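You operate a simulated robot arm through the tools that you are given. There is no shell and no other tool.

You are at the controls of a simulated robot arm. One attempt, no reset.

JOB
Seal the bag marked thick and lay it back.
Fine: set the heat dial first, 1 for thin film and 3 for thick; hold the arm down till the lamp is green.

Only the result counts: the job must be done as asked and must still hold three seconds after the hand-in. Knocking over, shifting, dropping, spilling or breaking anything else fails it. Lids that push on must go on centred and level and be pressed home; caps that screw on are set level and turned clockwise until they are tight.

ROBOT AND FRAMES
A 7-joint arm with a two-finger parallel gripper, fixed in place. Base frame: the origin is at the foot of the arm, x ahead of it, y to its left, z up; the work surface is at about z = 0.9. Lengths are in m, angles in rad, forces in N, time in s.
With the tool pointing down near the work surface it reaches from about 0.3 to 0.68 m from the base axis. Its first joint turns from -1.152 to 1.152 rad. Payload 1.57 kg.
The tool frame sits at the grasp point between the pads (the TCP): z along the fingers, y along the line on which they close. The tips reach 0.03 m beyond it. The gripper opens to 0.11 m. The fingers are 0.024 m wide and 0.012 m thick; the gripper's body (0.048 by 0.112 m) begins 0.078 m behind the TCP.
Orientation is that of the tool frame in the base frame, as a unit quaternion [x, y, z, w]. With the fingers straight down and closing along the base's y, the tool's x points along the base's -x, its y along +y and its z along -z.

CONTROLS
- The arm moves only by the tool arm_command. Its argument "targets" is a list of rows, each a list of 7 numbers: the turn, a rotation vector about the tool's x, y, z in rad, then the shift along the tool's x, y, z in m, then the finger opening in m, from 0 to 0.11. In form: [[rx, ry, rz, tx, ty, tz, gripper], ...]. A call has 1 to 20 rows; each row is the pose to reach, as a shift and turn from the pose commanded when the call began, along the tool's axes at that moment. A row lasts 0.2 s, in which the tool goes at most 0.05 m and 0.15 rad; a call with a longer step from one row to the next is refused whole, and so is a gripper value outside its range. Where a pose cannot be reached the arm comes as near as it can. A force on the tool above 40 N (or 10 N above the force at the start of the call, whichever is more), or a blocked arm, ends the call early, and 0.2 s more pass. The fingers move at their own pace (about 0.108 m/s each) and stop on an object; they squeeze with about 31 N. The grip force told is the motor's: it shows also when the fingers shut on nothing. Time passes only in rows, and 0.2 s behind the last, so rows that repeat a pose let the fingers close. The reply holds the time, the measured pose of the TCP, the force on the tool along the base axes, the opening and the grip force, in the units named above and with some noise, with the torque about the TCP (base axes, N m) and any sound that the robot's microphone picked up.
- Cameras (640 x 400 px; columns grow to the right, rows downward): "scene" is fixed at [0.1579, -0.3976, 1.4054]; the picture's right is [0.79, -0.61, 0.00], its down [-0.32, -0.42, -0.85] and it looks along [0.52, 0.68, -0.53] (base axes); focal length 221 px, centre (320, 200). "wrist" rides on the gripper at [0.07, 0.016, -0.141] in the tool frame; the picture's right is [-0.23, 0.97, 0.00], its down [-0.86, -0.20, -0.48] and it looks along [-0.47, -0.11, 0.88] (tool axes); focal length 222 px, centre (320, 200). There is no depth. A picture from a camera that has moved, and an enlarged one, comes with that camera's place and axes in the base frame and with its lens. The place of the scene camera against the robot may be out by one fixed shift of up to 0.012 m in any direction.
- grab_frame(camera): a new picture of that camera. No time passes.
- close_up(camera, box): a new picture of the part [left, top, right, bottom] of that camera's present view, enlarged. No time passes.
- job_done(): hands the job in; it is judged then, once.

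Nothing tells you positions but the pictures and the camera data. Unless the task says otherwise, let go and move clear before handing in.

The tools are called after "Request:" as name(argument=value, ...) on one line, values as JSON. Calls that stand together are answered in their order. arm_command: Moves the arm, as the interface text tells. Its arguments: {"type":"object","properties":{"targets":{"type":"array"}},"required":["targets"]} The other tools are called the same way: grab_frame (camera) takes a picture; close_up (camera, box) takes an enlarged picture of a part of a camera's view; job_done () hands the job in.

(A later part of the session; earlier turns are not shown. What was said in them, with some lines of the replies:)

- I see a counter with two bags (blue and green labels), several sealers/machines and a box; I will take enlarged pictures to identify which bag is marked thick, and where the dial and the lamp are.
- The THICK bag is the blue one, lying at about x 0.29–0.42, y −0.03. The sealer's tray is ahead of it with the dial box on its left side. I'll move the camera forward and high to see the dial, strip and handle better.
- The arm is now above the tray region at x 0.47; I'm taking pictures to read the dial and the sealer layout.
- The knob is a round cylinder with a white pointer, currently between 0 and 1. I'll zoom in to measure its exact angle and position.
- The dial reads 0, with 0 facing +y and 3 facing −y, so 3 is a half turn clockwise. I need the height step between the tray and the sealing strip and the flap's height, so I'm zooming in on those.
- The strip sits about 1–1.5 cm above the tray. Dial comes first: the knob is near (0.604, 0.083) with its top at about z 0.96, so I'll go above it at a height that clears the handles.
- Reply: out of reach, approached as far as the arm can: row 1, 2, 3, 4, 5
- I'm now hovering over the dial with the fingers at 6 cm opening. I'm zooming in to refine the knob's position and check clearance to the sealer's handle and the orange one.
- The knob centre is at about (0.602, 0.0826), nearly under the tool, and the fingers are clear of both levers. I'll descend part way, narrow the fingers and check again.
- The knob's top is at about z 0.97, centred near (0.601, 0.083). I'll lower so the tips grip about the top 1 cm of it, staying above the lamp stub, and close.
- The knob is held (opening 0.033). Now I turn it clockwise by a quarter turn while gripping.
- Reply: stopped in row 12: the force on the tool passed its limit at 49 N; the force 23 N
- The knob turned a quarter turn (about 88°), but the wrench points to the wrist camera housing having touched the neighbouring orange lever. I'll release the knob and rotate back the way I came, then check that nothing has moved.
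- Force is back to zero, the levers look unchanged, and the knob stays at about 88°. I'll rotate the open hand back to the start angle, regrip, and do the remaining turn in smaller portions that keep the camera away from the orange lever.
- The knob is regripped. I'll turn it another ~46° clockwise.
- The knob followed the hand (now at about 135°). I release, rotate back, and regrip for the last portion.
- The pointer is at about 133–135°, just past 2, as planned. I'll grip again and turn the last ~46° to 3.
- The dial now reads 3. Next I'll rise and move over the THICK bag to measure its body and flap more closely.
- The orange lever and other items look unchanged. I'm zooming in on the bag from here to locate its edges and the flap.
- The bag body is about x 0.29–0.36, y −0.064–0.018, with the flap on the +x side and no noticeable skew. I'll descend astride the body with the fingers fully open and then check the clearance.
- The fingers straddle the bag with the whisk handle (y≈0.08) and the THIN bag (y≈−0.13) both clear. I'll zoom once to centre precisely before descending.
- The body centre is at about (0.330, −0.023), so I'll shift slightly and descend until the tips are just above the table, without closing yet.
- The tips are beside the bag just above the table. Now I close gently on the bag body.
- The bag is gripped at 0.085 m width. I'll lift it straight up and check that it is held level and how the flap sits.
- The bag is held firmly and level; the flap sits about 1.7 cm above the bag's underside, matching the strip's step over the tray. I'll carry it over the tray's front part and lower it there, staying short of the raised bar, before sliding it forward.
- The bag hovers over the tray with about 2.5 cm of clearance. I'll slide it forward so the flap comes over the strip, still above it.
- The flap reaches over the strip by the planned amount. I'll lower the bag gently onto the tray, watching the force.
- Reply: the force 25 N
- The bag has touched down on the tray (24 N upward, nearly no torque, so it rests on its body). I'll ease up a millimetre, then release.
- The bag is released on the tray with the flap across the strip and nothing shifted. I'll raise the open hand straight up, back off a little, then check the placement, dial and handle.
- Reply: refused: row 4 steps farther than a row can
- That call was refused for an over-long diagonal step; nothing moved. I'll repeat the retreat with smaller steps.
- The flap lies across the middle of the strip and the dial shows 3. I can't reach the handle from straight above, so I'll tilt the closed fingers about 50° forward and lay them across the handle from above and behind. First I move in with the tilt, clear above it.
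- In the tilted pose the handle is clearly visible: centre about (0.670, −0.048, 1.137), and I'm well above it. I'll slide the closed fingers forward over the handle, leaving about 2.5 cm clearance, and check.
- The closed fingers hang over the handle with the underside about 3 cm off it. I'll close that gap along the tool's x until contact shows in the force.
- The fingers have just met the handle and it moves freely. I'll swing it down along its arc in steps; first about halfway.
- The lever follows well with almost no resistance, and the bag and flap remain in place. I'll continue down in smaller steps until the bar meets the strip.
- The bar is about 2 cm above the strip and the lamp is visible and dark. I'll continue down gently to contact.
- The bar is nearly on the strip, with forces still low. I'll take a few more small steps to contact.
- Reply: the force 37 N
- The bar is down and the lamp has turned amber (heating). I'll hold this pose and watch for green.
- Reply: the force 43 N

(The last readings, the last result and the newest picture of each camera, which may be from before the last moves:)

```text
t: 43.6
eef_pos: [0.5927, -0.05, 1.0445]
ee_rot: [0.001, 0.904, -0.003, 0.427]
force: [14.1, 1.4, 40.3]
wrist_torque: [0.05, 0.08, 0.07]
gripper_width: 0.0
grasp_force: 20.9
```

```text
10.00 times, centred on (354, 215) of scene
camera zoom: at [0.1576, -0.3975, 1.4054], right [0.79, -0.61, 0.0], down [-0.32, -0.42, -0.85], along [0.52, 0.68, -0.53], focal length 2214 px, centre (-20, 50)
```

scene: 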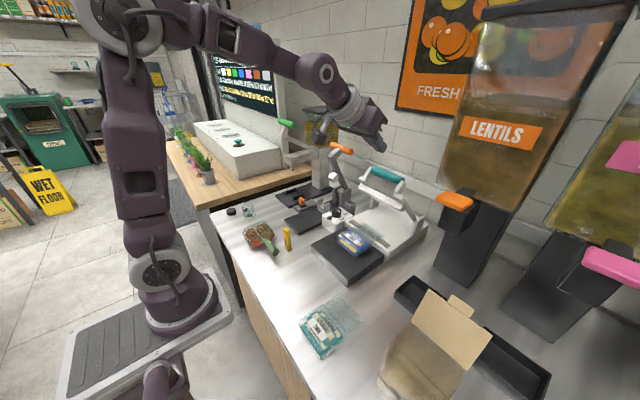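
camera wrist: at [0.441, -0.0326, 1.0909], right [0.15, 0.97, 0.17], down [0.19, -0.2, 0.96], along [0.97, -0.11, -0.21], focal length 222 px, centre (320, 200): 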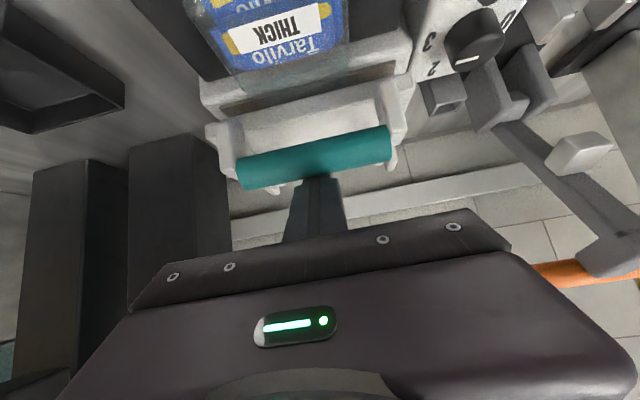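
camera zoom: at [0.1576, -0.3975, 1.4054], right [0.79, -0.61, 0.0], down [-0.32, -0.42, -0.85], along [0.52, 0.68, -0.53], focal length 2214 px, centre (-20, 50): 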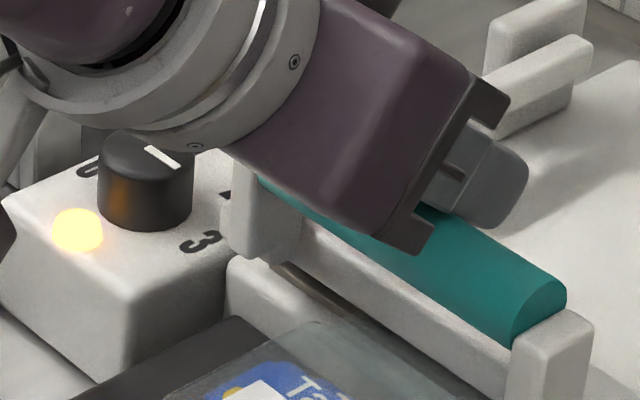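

The lamp is still amber with a steady press of about 40 N. I keep holding.

Request:
arm_command(targets=[[0, 0, 0, 0, 0, 0, 0], [0, 0, 0, 0, 0, 0, 0], [0, 0, 0, 0, 0, 0, 0], [0, 0, 0, 0, 0, 0, 0], [0, 0, 0, 0, 0, 0, 0]])

Request:
close_up(camera="scene", box=[322, 195, 386, 235])

```text
t: 44.8
eef_pos: [0.593, -0.0512, 1.0437]
ee_rot: [0.0, 0.904, -0.002, 0.427]
force: [15.4, 4.2, 39.4]
wrist_torque: [0.08, 0.05, 0.06]
gripper_width: 0.0002
grasp_force: 20.8
```

```text
10.00 times, centred on (354, 215) of scene
camera zoom: at [0.1577, -0.3974, 1.4055], right [0.79, -0.61, 0.0], down [-0.32, -0.42, -0.85], along [0.52, 0.68, -0.53], focal length 2214 px, centre (-20, 50)
```

zoom: 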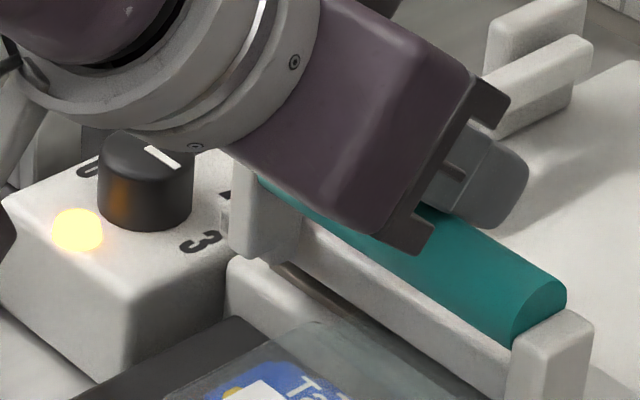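

Still amber; holding further and checking about once a second.

Request:
arm_command(targets=[[0, 0, 0, 0, 0, 0, 0], [0, 0, 0, 0, 0, 0, 0], [0, 0, 0, 0, 0, 0, 0], [0, 0, 0, 0, 0, 0, 0]])

Request:
close_up(camera="scene", box=[322, 195, 386, 235])

```text
t: 45.8
eef_pos: [0.5935, -0.0506, 1.0432]
ee_rot: [0.001, 0.904, -0.003, 0.428]
force: [15.3, 4.3, 39.2]
wrist_torque: [0.07, 0.04, -0.01]
gripper_width: 0.0
grasp_force: 21.4
```

```text
10.00 times, centred on (354, 215) of scene
camera zoom: at [0.1577, -0.3974, 1.4055], right [0.79, -0.61, 0.0], down [-0.32, -0.42, -0.85], along [0.52, 0.68, -0.53], focal length 2214 px, centre (-20, 50)
```

zoom: 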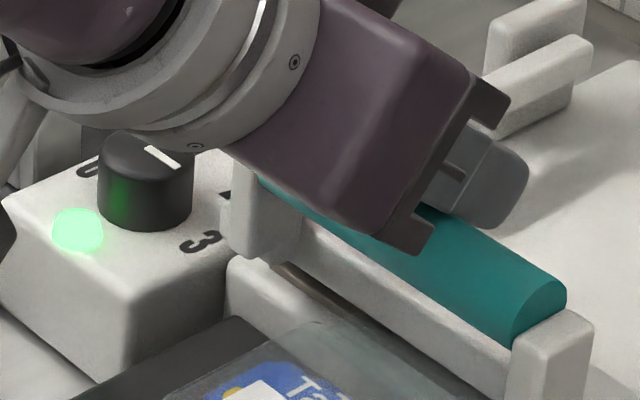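

The lamp is green. I'll ease off along the reverse path and see whether the lever springs back up.

Request:
arm_command(targets=[[0, 0, 0, -0.004, 0, -0.002, 0], [0, 0, 0, -0.009, 0, -0.0044, 0], [0, 0, 0, -0.016, 0, -0.0075, 0], [0, 0, 0, -0.024, 0, -0.0112, 0], [0, 0, 0, -0.033, 0, -0.0148, 0], [0, 0, 0, -0.033, 0, -0.0148, 0]])

Request:
close_up(camera="scene", box=[310, 150, 438, 250])

Request:
grab_frame(camera="wrist")

```text
t: 47.2
eef_pos: [0.5993, -0.051, 1.0758]
ee_rot: [0.001, 0.908, -0.003, 0.419]
force: [1.5, -0.5, 1.9]
wrist_torque: [0.0, -0.02, -0.03]
gripper_width: 0.0002
grasp_force: 21.3
```

```text
4.00 times, centred on (374, 200) of scene
camera zoom: at [0.1579, -0.3976, 1.4054], right [0.79, -0.61, 0.0], down [-0.32, -0.42, -0.85], along [0.52, 0.68, -0.53], focal length 886 px, centre (104, 200)
```

zoom: 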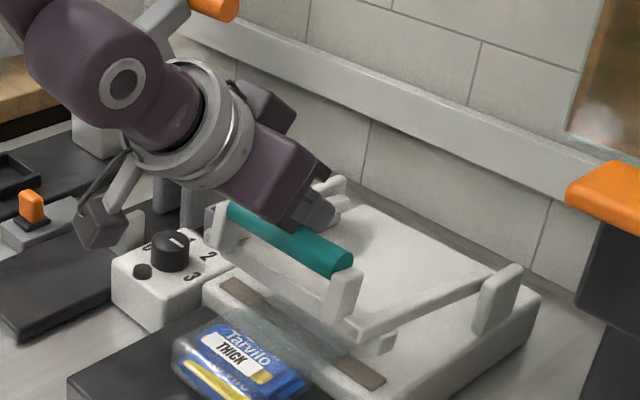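

```text
taken
camera wrist: at [0.4479, -0.0326, 1.1128], right [0.15, 0.97, 0.17], down [0.19, -0.2, 0.96], along [0.97, -0.11, -0.21], focal length 222 px, centre (320, 200)
```

wrist: 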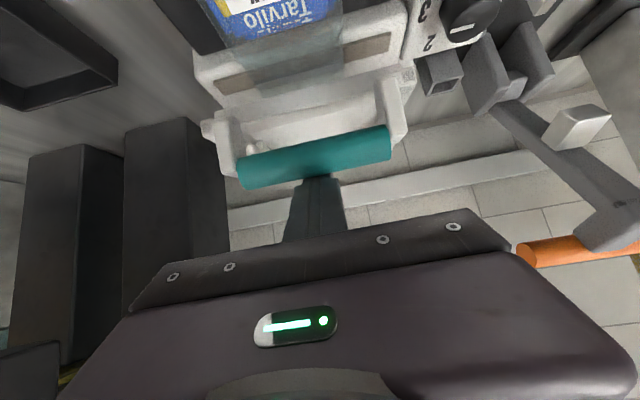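

The lever follows my fingers back up by its spring, and the bag stayed in place. I'll guide it all the way up along the reverse arc and then clear it.

Request:
arm_command(targets=[[0, 0, 0, -0.008, 0, -0.0024, 0], [0, 0, 0, -0.016, 0, -0.0046, 0], [0, 0, 0, -0.026, 0, -0.0067, 0], [0, 0, 0, -0.037, 0, -0.0085, 0], [0, 0, 0, -0.0493, 0, -0.0095, 0], [0, 0, 0, -0.0615, 0, -0.0096, 0], [0, 0, 0, -0.0738, 0, -0.0088, 0], [0, 0, 0, -0.0859, 0, -0.0074, 0], [0, 0, 0, -0.0979, 0, -0.0049, 0], [0, 0, 0, -0.1097, 0, -0.0016, 0], [0, 0, 0, -0.12, 0, 0, 0], [0, 0, 0, -0.14, 0, 0.001, 0]])

Request:
close_up(camera="scene", box=[310, 130, 438, 230])

Request:
close_up(camera="scene", box=[320, 200, 416, 260])

```text
t: 49.8
eef_pos: [0.6914, -0.0511, 1.1808]
ee_rot: [0.001, 0.907, -0.002, 0.421]
force: [0.1, 0.0, 1.0]
wrist_torque: [0.0, 0.02, 0.01]
gripper_width: 0.0002
grasp_force: 21.6
```

```text
4.00 times, centred on (374, 180) of scene
camera zoom: at [0.1579, -0.3976, 1.4054], right [0.79, -0.61, 0.0], down [-0.32, -0.42, -0.85], along [0.52, 0.68, -0.53], focal length 886 px, centre (104, 280)
```

zoom: 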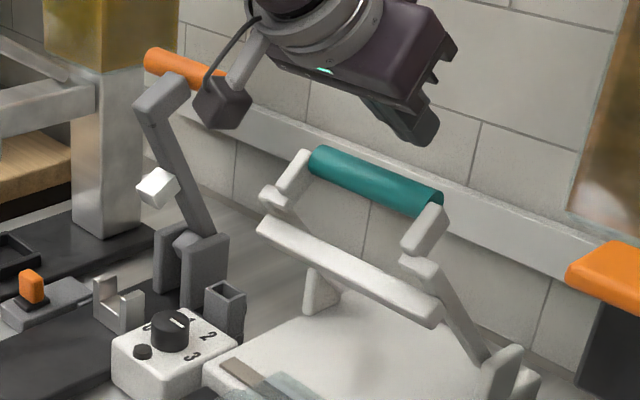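

```text
6.67 times, centred on (368, 230) of scene
camera zoom: at [0.1579, -0.3976, 1.4054], right [0.79, -0.61, 0.0], down [-0.32, -0.42, -0.85], along [0.52, 0.68, -0.53], focal length 1476 px, centre (0, 0)
```

zoom: 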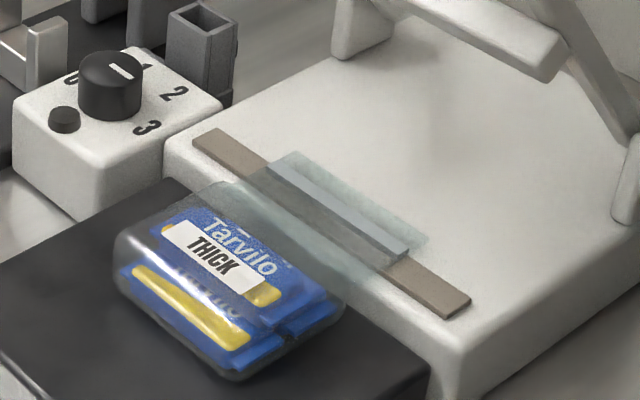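

A clear seal band now shows across the flap and the lever is back up as it was. I'll retract from over the handle, straighten the tool, and open the fingers.

Request:
arm_command(targets=[[0, 0, 0, 0.0033, 0, -0.027, 0], [0, 0, 0, 0.0066, 0, -0.054, 0], [0, 0, 0, 0.0099, 0, -0.081, 0], [0, 0, 0, 0.0132, 0, -0.1084, 0], [0, 0.145, 0, 0.0402, 0, -0.13, 0], [0, 0.29, 0, 0.0671, 0, -0.1517, 0], [0, 0.435, 0, 0.0941, 0, -0.1734, 0], [0, 0.58, 0, 0.121, 0, -0.195, 0], [0, 0.725, 0, 0.148, 0, -0.2167, 0], [0, 0.87, 0, 0.1749, 0, -0.2384, 0], [0, 0.87, 0, 0.1749, 0, -0.2384, 0]])

Request:
grab_frame(camera="scene")

Request:
grab_frame(camera="wrist")

```text
t: 52.2
eef_pos: [0.3948, -0.0487, 1.2036]
ee_rot: [0.002, 1.0, -0.002, -0.002]
force: [-0.8, 0.5, 0.7]
wrist_torque: [0.01, 0.03, 0.01]
gripper_width: 0.0
grasp_force: 21.3
```

```text
taken
```

scene: 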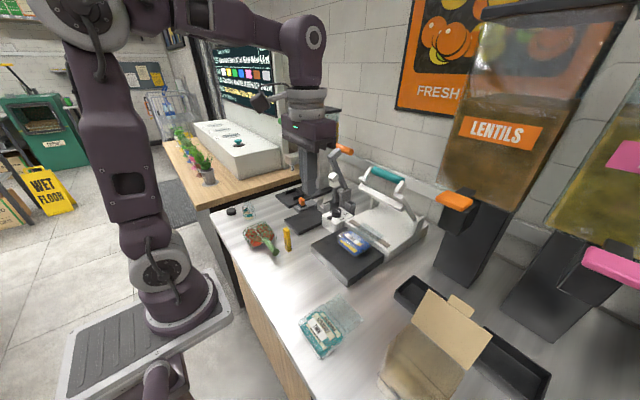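

```text
taken
camera wrist: at [0.3267, -0.0306, 1.3433], right [0.23, 0.97, 0.0], down [0.86, -0.2, 0.48], along [0.46, -0.11, -0.88], focal length 222 px, centre (320, 200)
```

wrist: 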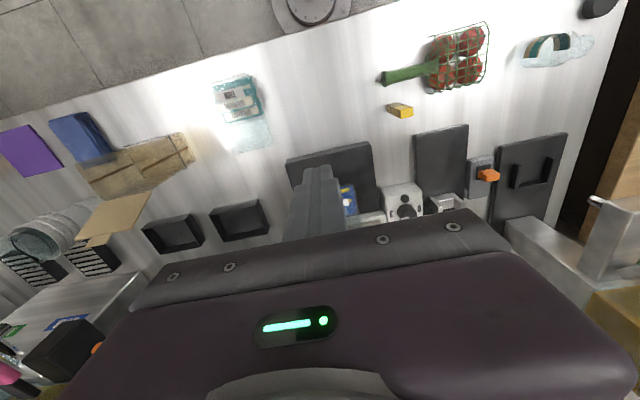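

Everything is as before and the bag is waiting on the tray. I'll open the fingers and return over the bag along the path I used when leaving it.

Request:
arm_command(targets=[[0, 0, 0, -0.025, 0, 0.01, 0.04], [0, 0, 0, -0.055, 0, 0.03, 0.08], [0, 0, 0, -0.085, 0, 0.06, 0.11], [0, 0, 0, -0.115, 0, 0.095, 0.11], [0, 0, 0, -0.145, 0, 0.13, 0.11], [0, 0, 0, -0.16, 0, 0.17, 0.11], [0, 0, 0, -0.16, 0, 0.17, 0.11]])

Request:
grab_frame(camera="wrist")

Request:
close_up(camera="wrist", box=[240, 110, 400, 210])

Request:
close_up(camera="scene", box=[310, 170, 430, 260])

```text
t: 53.8
eef_pos: [0.5559, -0.0501, 1.0316]
ee_rot: [0.002, 1.0, -0.001, -0.001]
force: [0.2, -0.3, -0.5]
wrist_torque: [0.03, -0.03, 0.0]
gripper_width: 0.1101
grasp_force: 0.0
```

```text
taken
camera wrist: at [0.4867, -0.032, 1.1726], right [0.23, 0.97, 0.0], down [0.85, -0.2, 0.48], along [0.46, -0.11, -0.88], focal length 222 px, centre (320, 200)
```

wrist: 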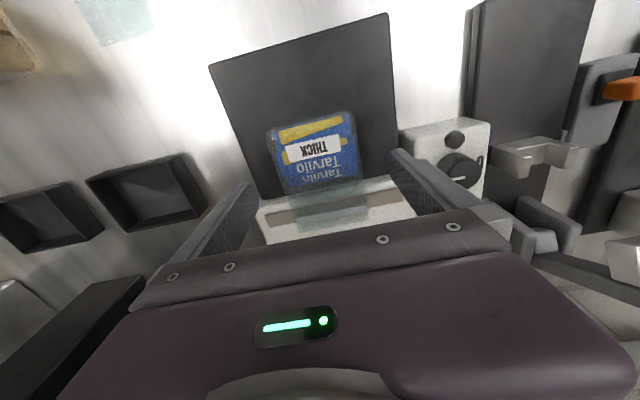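

```text
4.00 times, centred on (320, 160) of wrist
camera zoom: at [0.4867, -0.032, 1.1726], right [0.23, 0.97, 0.0], down [0.85, -0.2, 0.48], along [0.46, -0.11, -0.88], focal length 888 px, centre (320, 360)
```

zoom: 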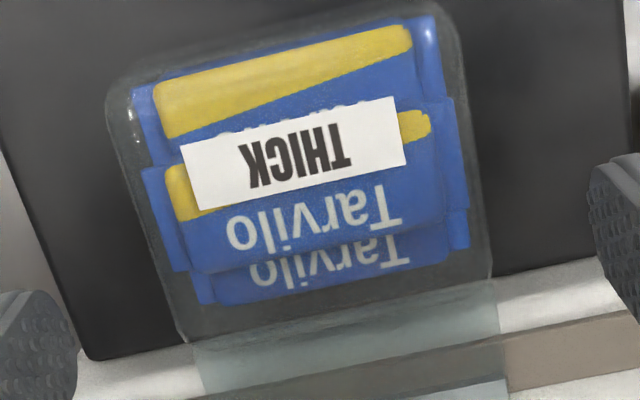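

```text
4.44 times, centred on (370, 215) of scene
camera zoom: at [0.158, -0.3976, 1.4054], right [0.79, -0.61, 0.0], down [-0.32, -0.42, -0.85], along [0.52, 0.68, -0.53], focal length 984 px, centre (98, 133)
```

zoom: 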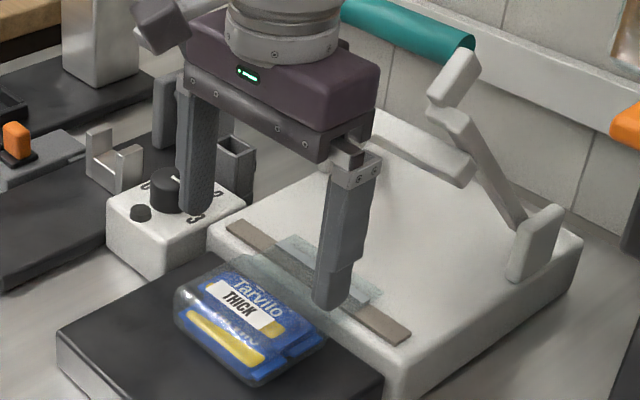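

The sealed bag sits exactly where I left it, between the open fingers. I'll descend and grip it at the same height as before.

Request:
arm_command(targets=[[0, 0, 0, 0, -0.001, 0.03, 0.11], [0, 0, 0, 0, -0.001, 0.05, 0.11], [0, 0, 0, 0, -0.001, 0.06, 0.11], [0, 0, 0, 0, -0.001, 0.06, 0.1], [0, 0, 0, 0, -0.001, 0.06, 0.094], [0, 0, 0, 0, -0.001, 0.06, 0.089], [0, 0, 0, 0, -0.001, 0.06, 0.085], [0, 0, 0, 0, -0.001, 0.06, 0.081], [0, 0, 0, 0, -0.001, 0.06, 0.075], [0, 0, 0, 0, -0.001, 0.06, 0.068], [0, 0, 0, 0, -0.001, 0.06, 0.068]])

Request:
close_up(camera="scene", box=[320, 200, 416, 260])

Request:
close_up(camera="wrist", box=[240, 110, 400, 210])

```text
t: 56.2
eef_pos: [0.5566, -0.0517, 0.9725]
ee_rot: [0.002, 1.0, -0.002, 0.0]
force: [0.2, -0.5, 0.8]
wrist_torque: [-0.01, -0.02, 0.02]
gripper_width: 0.0853
grasp_force: 30.7
```

```text
6.67 times, centred on (368, 230) of scene
camera zoom: at [0.158, -0.3976, 1.4054], right [0.79, -0.61, 0.0], down [-0.32, -0.42, -0.85], along [0.52, 0.68, -0.53], focal length 1476 px, centre (0, 0)
```

zoom: 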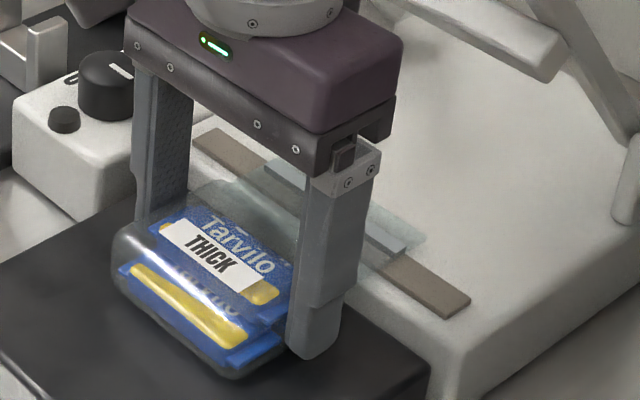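

```text
4.00 times, centred on (320, 160) of wrist
camera zoom: at [0.4867, -0.0334, 1.1125], right [0.23, 0.97, 0.0], down [0.86, -0.2, 0.48], along [0.46, -0.11, -0.88], focal length 888 px, centre (320, 360)
```

zoom: 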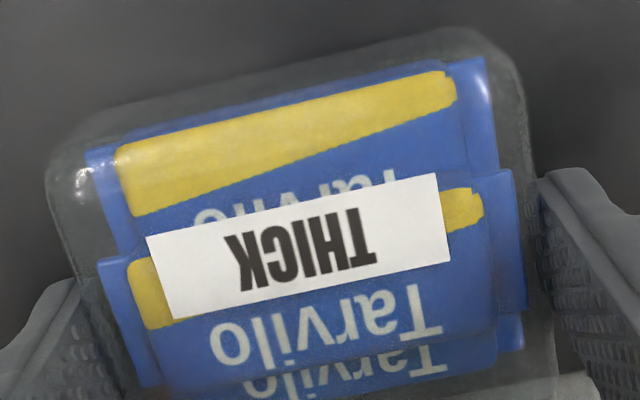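

The bag is gripped with the same fit as at the first pick. I'll lift slightly, withdraw it toward me from under the bar, raise it, and carry it back over its original spot.

Request:
arm_command(targets=[[0, 0, 0, 0, 0, -0.008, 0.068], [0, 0, 0, 0, 0, -0.02, 0.068], [0, 0, 0, 0.02, 0, -0.022, 0.068], [0, 0, 0, 0.045, 0, -0.03, 0.068], [0, 0, 0, 0.062, 0, -0.05, 0.068], [0, 0, 0, 0.085, 0.003, -0.08, 0.068], [0, 0, 0, 0.12, 0.008, -0.09, 0.068], [0, 0, 0, 0.155, 0.014, -0.09, 0.068], [0, 0, 0, 0.19, 0.02, -0.09, 0.068], [0, 0, 0, 0.2275, 0.0265, -0.09, 0.068], [0, 0, 0, 0.2275, 0.0265, -0.09, 0.068]])

Request:
grab_frame(camera="wrist")

Request:
grab_frame(camera="scene")

Request:
close_up(camera="scene", box=[250, 210, 346, 280])

```text
t: 58.6
eef_pos: [0.3274, -0.024, 1.0626]
ee_rot: [0.001, 1.0, -0.002, -0.001]
force: [0.3, 0.9, -0.7]
wrist_torque: [0.01, 0.0, 0.01]
gripper_width: 0.0852
grasp_force: 31.0
```

```text
taken
camera wrist: at [0.2589, -0.005, 1.2026], right [0.23, 0.97, 0.0], down [0.86, -0.2, 0.48], along [0.46, -0.11, -0.88], focal length 222 px, centre (320, 200)
```

wrist: 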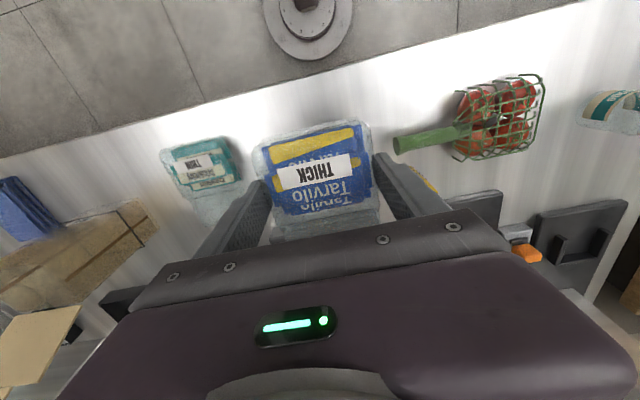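

```text
taken
```

scene: 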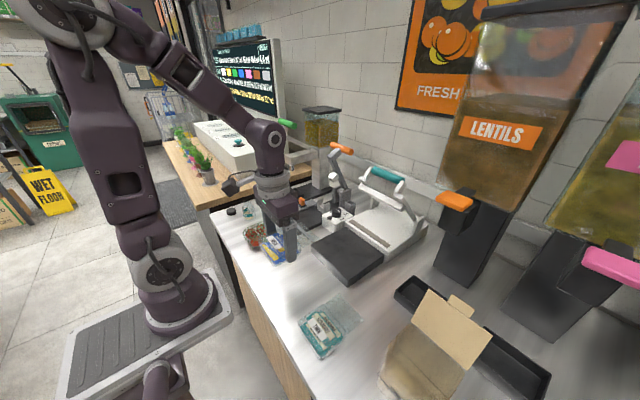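

```text
5.71 times, centred on (298, 245) of scene
camera zoom: at [0.1579, -0.3976, 1.4054], right [0.79, -0.61, 0.0], down [-0.32, -0.42, -0.85], along [0.52, 0.68, -0.53], focal length 1265 px, centre (446, -57)
```

zoom: 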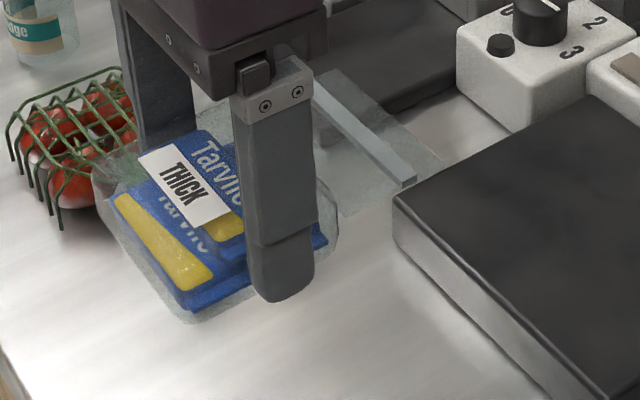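

I'm above the original spot, and the view matches the first lift almost exactly. I'll lower the bag gently onto the table.

Request:
arm_command(targets=[[0, 0, 0, -0.0005, 0, 0.035, 0.068], [0, 0, 0, -0.0005, 0, 0.07, 0.068], [0, 0, 0, -0.0005, -0.0005, 0.1, 0.068], [0, 0, 0, -0.0005, -0.0005, 0.112, 0.068], [0, 0, 0, -0.0005, -0.0005, 0.118, 0.068], [0, 0, 0, -0.0005, -0.0005, 0.12, 0.068], [0, 0, 0, -0.0005, -0.0005, 0.12, 0.068]])

Request:
close_up(camera="scene", box=[250, 240, 330, 300])

```text
t: 60.2
eef_pos: [0.3292, -0.0265, 0.9426]
ee_rot: [0.002, 1.0, -0.003, 0.0]
force: [-0.1, -0.1, -0.8]
wrist_torque: [-0.02, -0.03, -0.02]
gripper_width: 0.0853
grasp_force: 30.7
```

```text
6.67 times, centred on (290, 270) of scene
camera zoom: at [0.158, -0.3976, 1.4054], right [0.79, -0.61, 0.0], down [-0.32, -0.42, -0.85], along [0.52, 0.68, -0.53], focal length 1476 px, centre (520, -267)
```

zoom: 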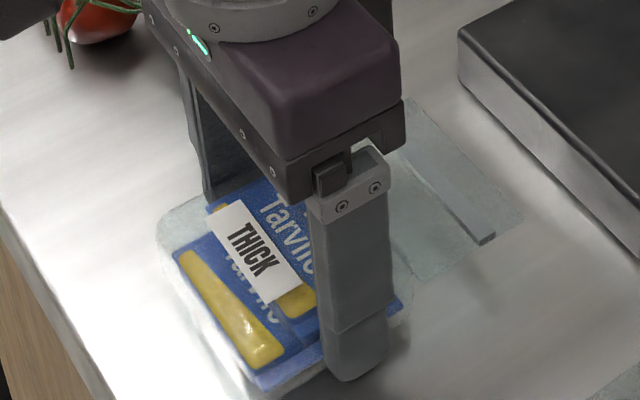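

It is within a millimetre or so of the table, with no contact force yet. I'll lower by tiny steps to touch.

Request:
arm_command(targets=[[0, 0, 0, 0, 0, 0.0007, 0.068], [0, 0, 0, 0, 0, 0.0014, 0.068], [0, 0, 0, 0, 0, 0.0014, 0.068]])

```text
t: 61.0
eef_pos: [0.3295, -0.0257, 0.9402]
ee_rot: [0.002, 1.0, -0.002, -0.001]
force: [1.1, 0.1, -1.7]
wrist_torque: [0.01, -0.03, 0.0]
gripper_width: 0.0852
grasp_force: 30.9
```

Still no contact; I continue in sub-millimetre steps.

Request:
arm_command(targets=[[0, 0, 0, 0, 0, 0.0006, 0.068], [0, 0, 0, 0, 0, 0.0012, 0.068], [0, 0, 0, 0, 0, 0.0012, 0.068]])

Request:
close_up(camera="scene", box=[250, 240, 330, 300])

Request:
grab_frame(camera="wrist")

```text
t: 61.8
eef_pos: [0.3282, -0.0258, 0.9398]
ee_rot: [0.002, 1.0, -0.002, -0.001]
force: [0.7, 0.8, -2.6]
wrist_torque: [-0.03, -0.03, 0.0]
gripper_width: 0.0853
grasp_force: 30.7
```

```text
6.67 times, centred on (290, 270) of scene
camera zoom: at [0.158, -0.3976, 1.4054], right [0.79, -0.61, 0.0], down [-0.32, -0.42, -0.85], along [0.52, 0.68, -0.53], focal length 1476 px, centre (520, -267)
```

zoom: 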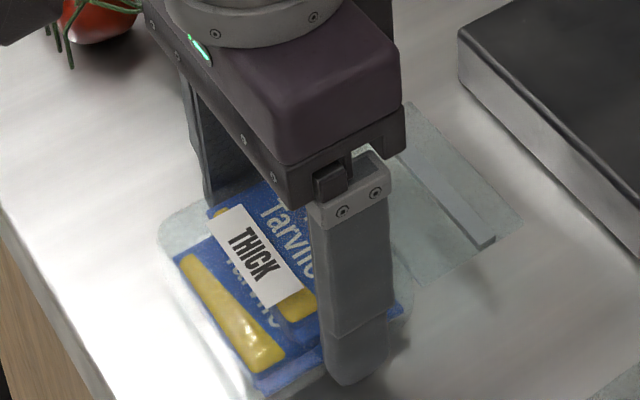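

```text
taken
camera wrist: at [0.2599, -0.007, 1.0801], right [0.23, 0.97, 0.0], down [0.85, -0.2, 0.48], along [0.46, -0.11, -0.88], focal length 222 px, centre (320, 200)
```

wrist: 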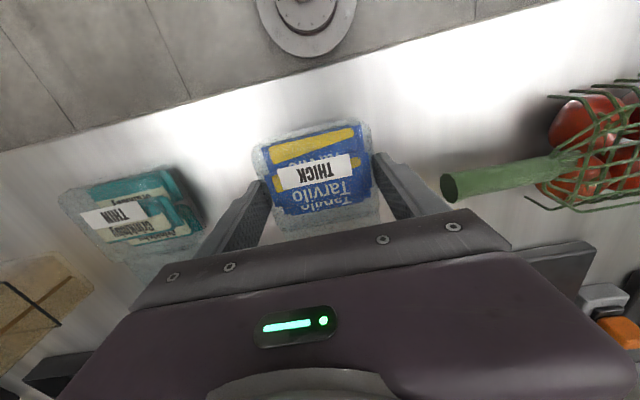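

There's still a tiny gap because the bag rode up slightly in the fingers when set on the tray. I continue down in small steps until it touches.

Request:
arm_command(targets=[[0, 0, 0, 0, 0, 0.0006, 0.068], [0, 0, 0, 0, 0, 0.0012, 0.068], [0, 0, 0, 0, 0, 0.0012, 0.068]])

```text
t: 62.6
eef_pos: [0.3298, -0.0251, 0.9386]
ee_rot: [0.002, 1.0, -0.002, -0.001]
force: [0.3, 0.5, -0.9]
wrist_torque: [0.01, 0.02, -0.01]
gripper_width: 0.0853
grasp_force: 30.9
```

No contact yet at z 0.9386; I'll do a further small descent with close monitoring.

Request:
arm_command(targets=[[0, 0, 0, 0, 0, 0.0006, 0.068], [0, 0, 0, 0, 0, 0.0012, 0.068], [0, 0, 0, 0, 0, 0.0012, 0.068]])

Request:
close_up(camera="scene", box=[270, 250, 318, 300])

```text
t: 63.4
eef_pos: [0.3276, -0.0245, 0.9378]
ee_rot: [0.002, 1.0, -0.002, -0.001]
force: [-0.5, 1.6, 23.9]
wrist_torque: [0.24, -0.03, 0.08]
gripper_width: 0.0857
grasp_force: 30.7
```

```text
8.00 times, centred on (294, 275) of scene
camera zoom: at [0.1577, -0.3975, 1.4054], right [0.79, -0.61, 0.0], down [-0.32, -0.42, -0.85], along [0.52, 0.68, -0.53], focal length 1771 px, centre (528, -400)
```

zoom: 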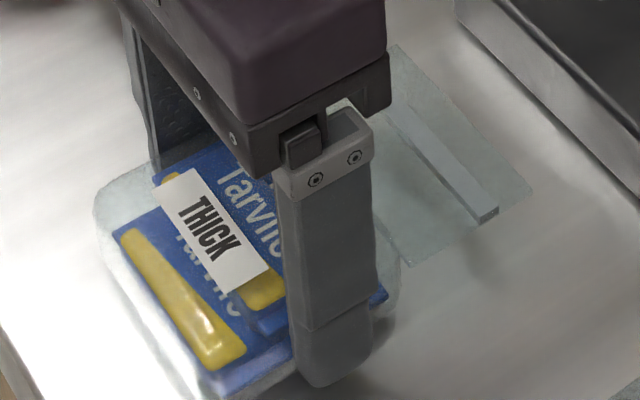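

The bag touches the table now (24 N). I'll ease up slightly and release gradually.

Request:
arm_command(targets=[[0, 0, 0, 0, 0, -0.0008, 0.068], [0, 0, 0, 0, 0, -0.0008, 0.084], [0, 0, 0, 0, 0, -0.0008, 0.088], [0, 0, 0, 0, 0, -0.0008, 0.095], [0, 0, 0, 0, 0, -0.0008, 0.103], [0, 0, 0, 0, 0, -0.0008, 0.11], [0, 0, 0, 0, 0, -0.0008, 0.11]])

Request:
close_up(camera="scene", box=[250, 240, 330, 300])

Request:
grab_frame(camera="wrist")

```text
t: 65.0
eef_pos: [0.3286, -0.0252, 0.9391]
ee_rot: [0.002, 1.0, -0.002, -0.001]
force: [1.3, 0.3, 0.3]
wrist_torque: [-0.01, -0.01, 0.01]
gripper_width: 0.1101
grasp_force: 0.0
```

```text
6.67 times, centred on (290, 270) of scene
camera zoom: at [0.1579, -0.3976, 1.4054], right [0.79, -0.61, 0.0], down [-0.32, -0.42, -0.85], along [0.52, 0.68, -0.53], focal length 1476 px, centre (520, -267)
```

zoom: 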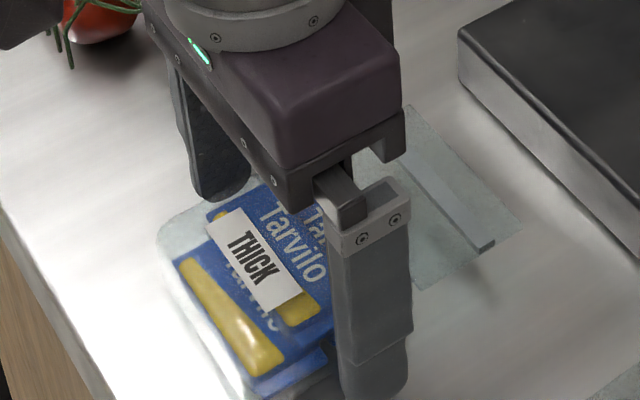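

```text
taken
camera wrist: at [0.2598, -0.0071, 1.0784], right [0.23, 0.97, 0.0], down [0.85, -0.2, 0.48], along [0.46, -0.11, -0.88], focal length 222 px, centre (320, 200)
```

wrist: 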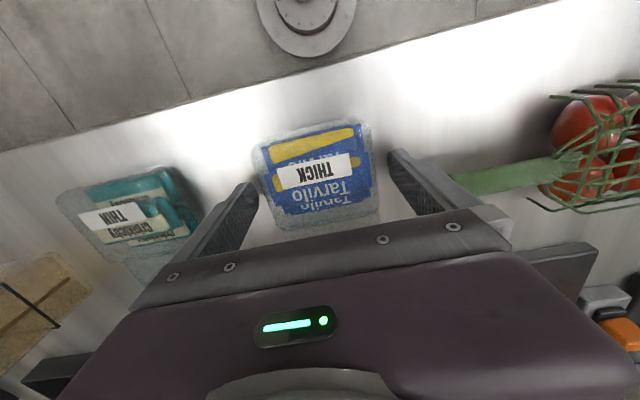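

The bag lies back in its original place and is released. I'll rise straight up to clear it and check the whole scene.

Request:
arm_command(targets=[[0, 0, 0, 0, 0, -0.03, 0.11], [0, 0, 0, 0, 0, -0.07, 0.11], [0, 0, 0, 0, 0, -0.11, 0.11], [0, 0, 0, 0, 0, -0.15, 0.11], [0, 0, 0, 0, 0, -0.19, 0.11], [0, 0, 0, -0.02, 0.03, -0.22, 0.11], [0, 0, 0, -0.02, 0.06, -0.25, 0.11], [0, 0, 0, -0.02, 0.08, -0.29, 0.11], [0, 0, 0, -0.02, 0.1, -0.33, 0.11], [0, 0, 0, -0.02, 0.1, -0.33, 0.11]])

Request:
grab_frame(camera="scene")

Request:
grab_frame(camera="wrist")

Request:
close_up(camera="scene", box=[220, 190, 380, 290])

Request:
close_up(camera="scene", box=[256, 250, 320, 310])

Request:
close_up(camera="scene", box=[300, 130, 460, 230])

```text
t: 67.2
eef_pos: [0.351, 0.0754, 1.2682]
ee_rot: [0.001, 1.0, -0.003, -0.001]
force: [0.3, -0.1, -0.2]
wrist_torque: [0.04, 0.02, -0.02]
gripper_width: 0.1097
grasp_force: 0.1
```

```text
taken
```

scene: 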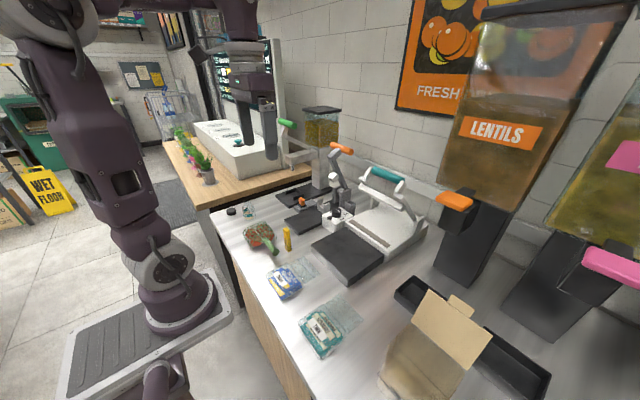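

```text
taken
camera wrist: at [0.2815, 0.094, 1.4087], right [0.23, 0.97, 0.0], down [0.85, -0.2, 0.48], along [0.46, -0.11, -0.88], focal length 222 px, centre (320, 200)
```

wrist: 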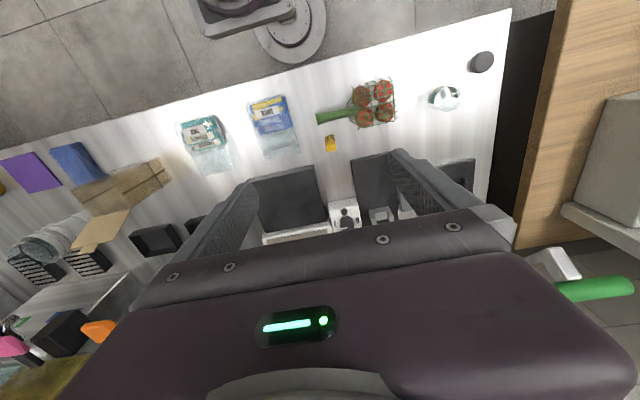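

```text
4.00 times, centred on (300, 240) of scene
camera zoom: at [0.1579, -0.3976, 1.4054], right [0.79, -0.61, 0.0], down [-0.32, -0.42, -0.85], along [0.52, 0.68, -0.53], focal length 886 px, centre (400, 40)
```

zoom: 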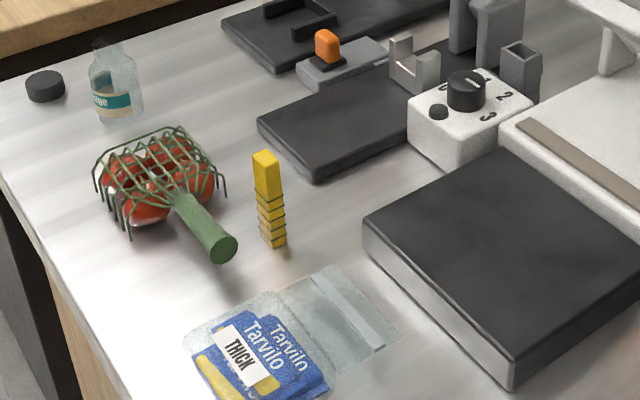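

```text
6.67 times, centred on (288, 280) of scene
camera zoom: at [0.1579, -0.3976, 1.4054], right [0.79, -0.61, 0.0], down [-0.32, -0.42, -0.85], along [0.52, 0.68, -0.53], focal length 1476 px, centre (533, -333)
```

zoom: 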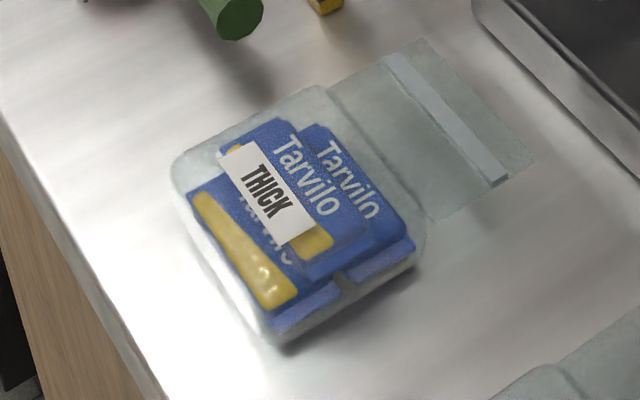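

```text
4.00 times, centred on (380, 180) of scene
camera zoom: at [0.1579, -0.3976, 1.4054], right [0.79, -0.61, 0.0], down [-0.32, -0.42, -0.85], along [0.52, 0.68, -0.53], focal length 886 px, centre (80, 280)
```

zoom: 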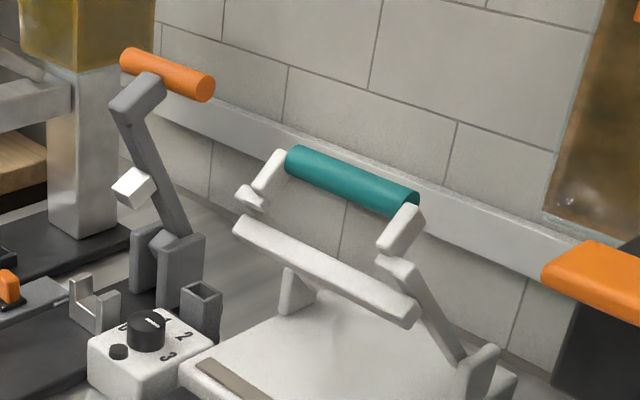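

The bag lies in its original spot with a full seal band across the flap, and both levers and all other items match the starting pictures. The hand is open and clear, so I'm handing in.

Request:
job_done()

```text
The job is handed in.
```

The bag marked THICK is sealed and back in its original place. A full seal band shows across its flap, and I've handed the job in.

- **Dial:** I set it to 3 for thick film before sealing.
- **Seal:** I held the sealer arm down for about three seconds, until the lamp went from amber to green. The arm then sprang back up to where it started.
- **A bump along the way:** While I was turning the dial, the wrist camera pushed against the orange lever of the neighbouring machine with roughly 40 N. I backed off straight away, and the lever matches its starting position in the final pictures.

Nothing else looks moved compared with the first pictures, and the hand was open and clear when I handed in.
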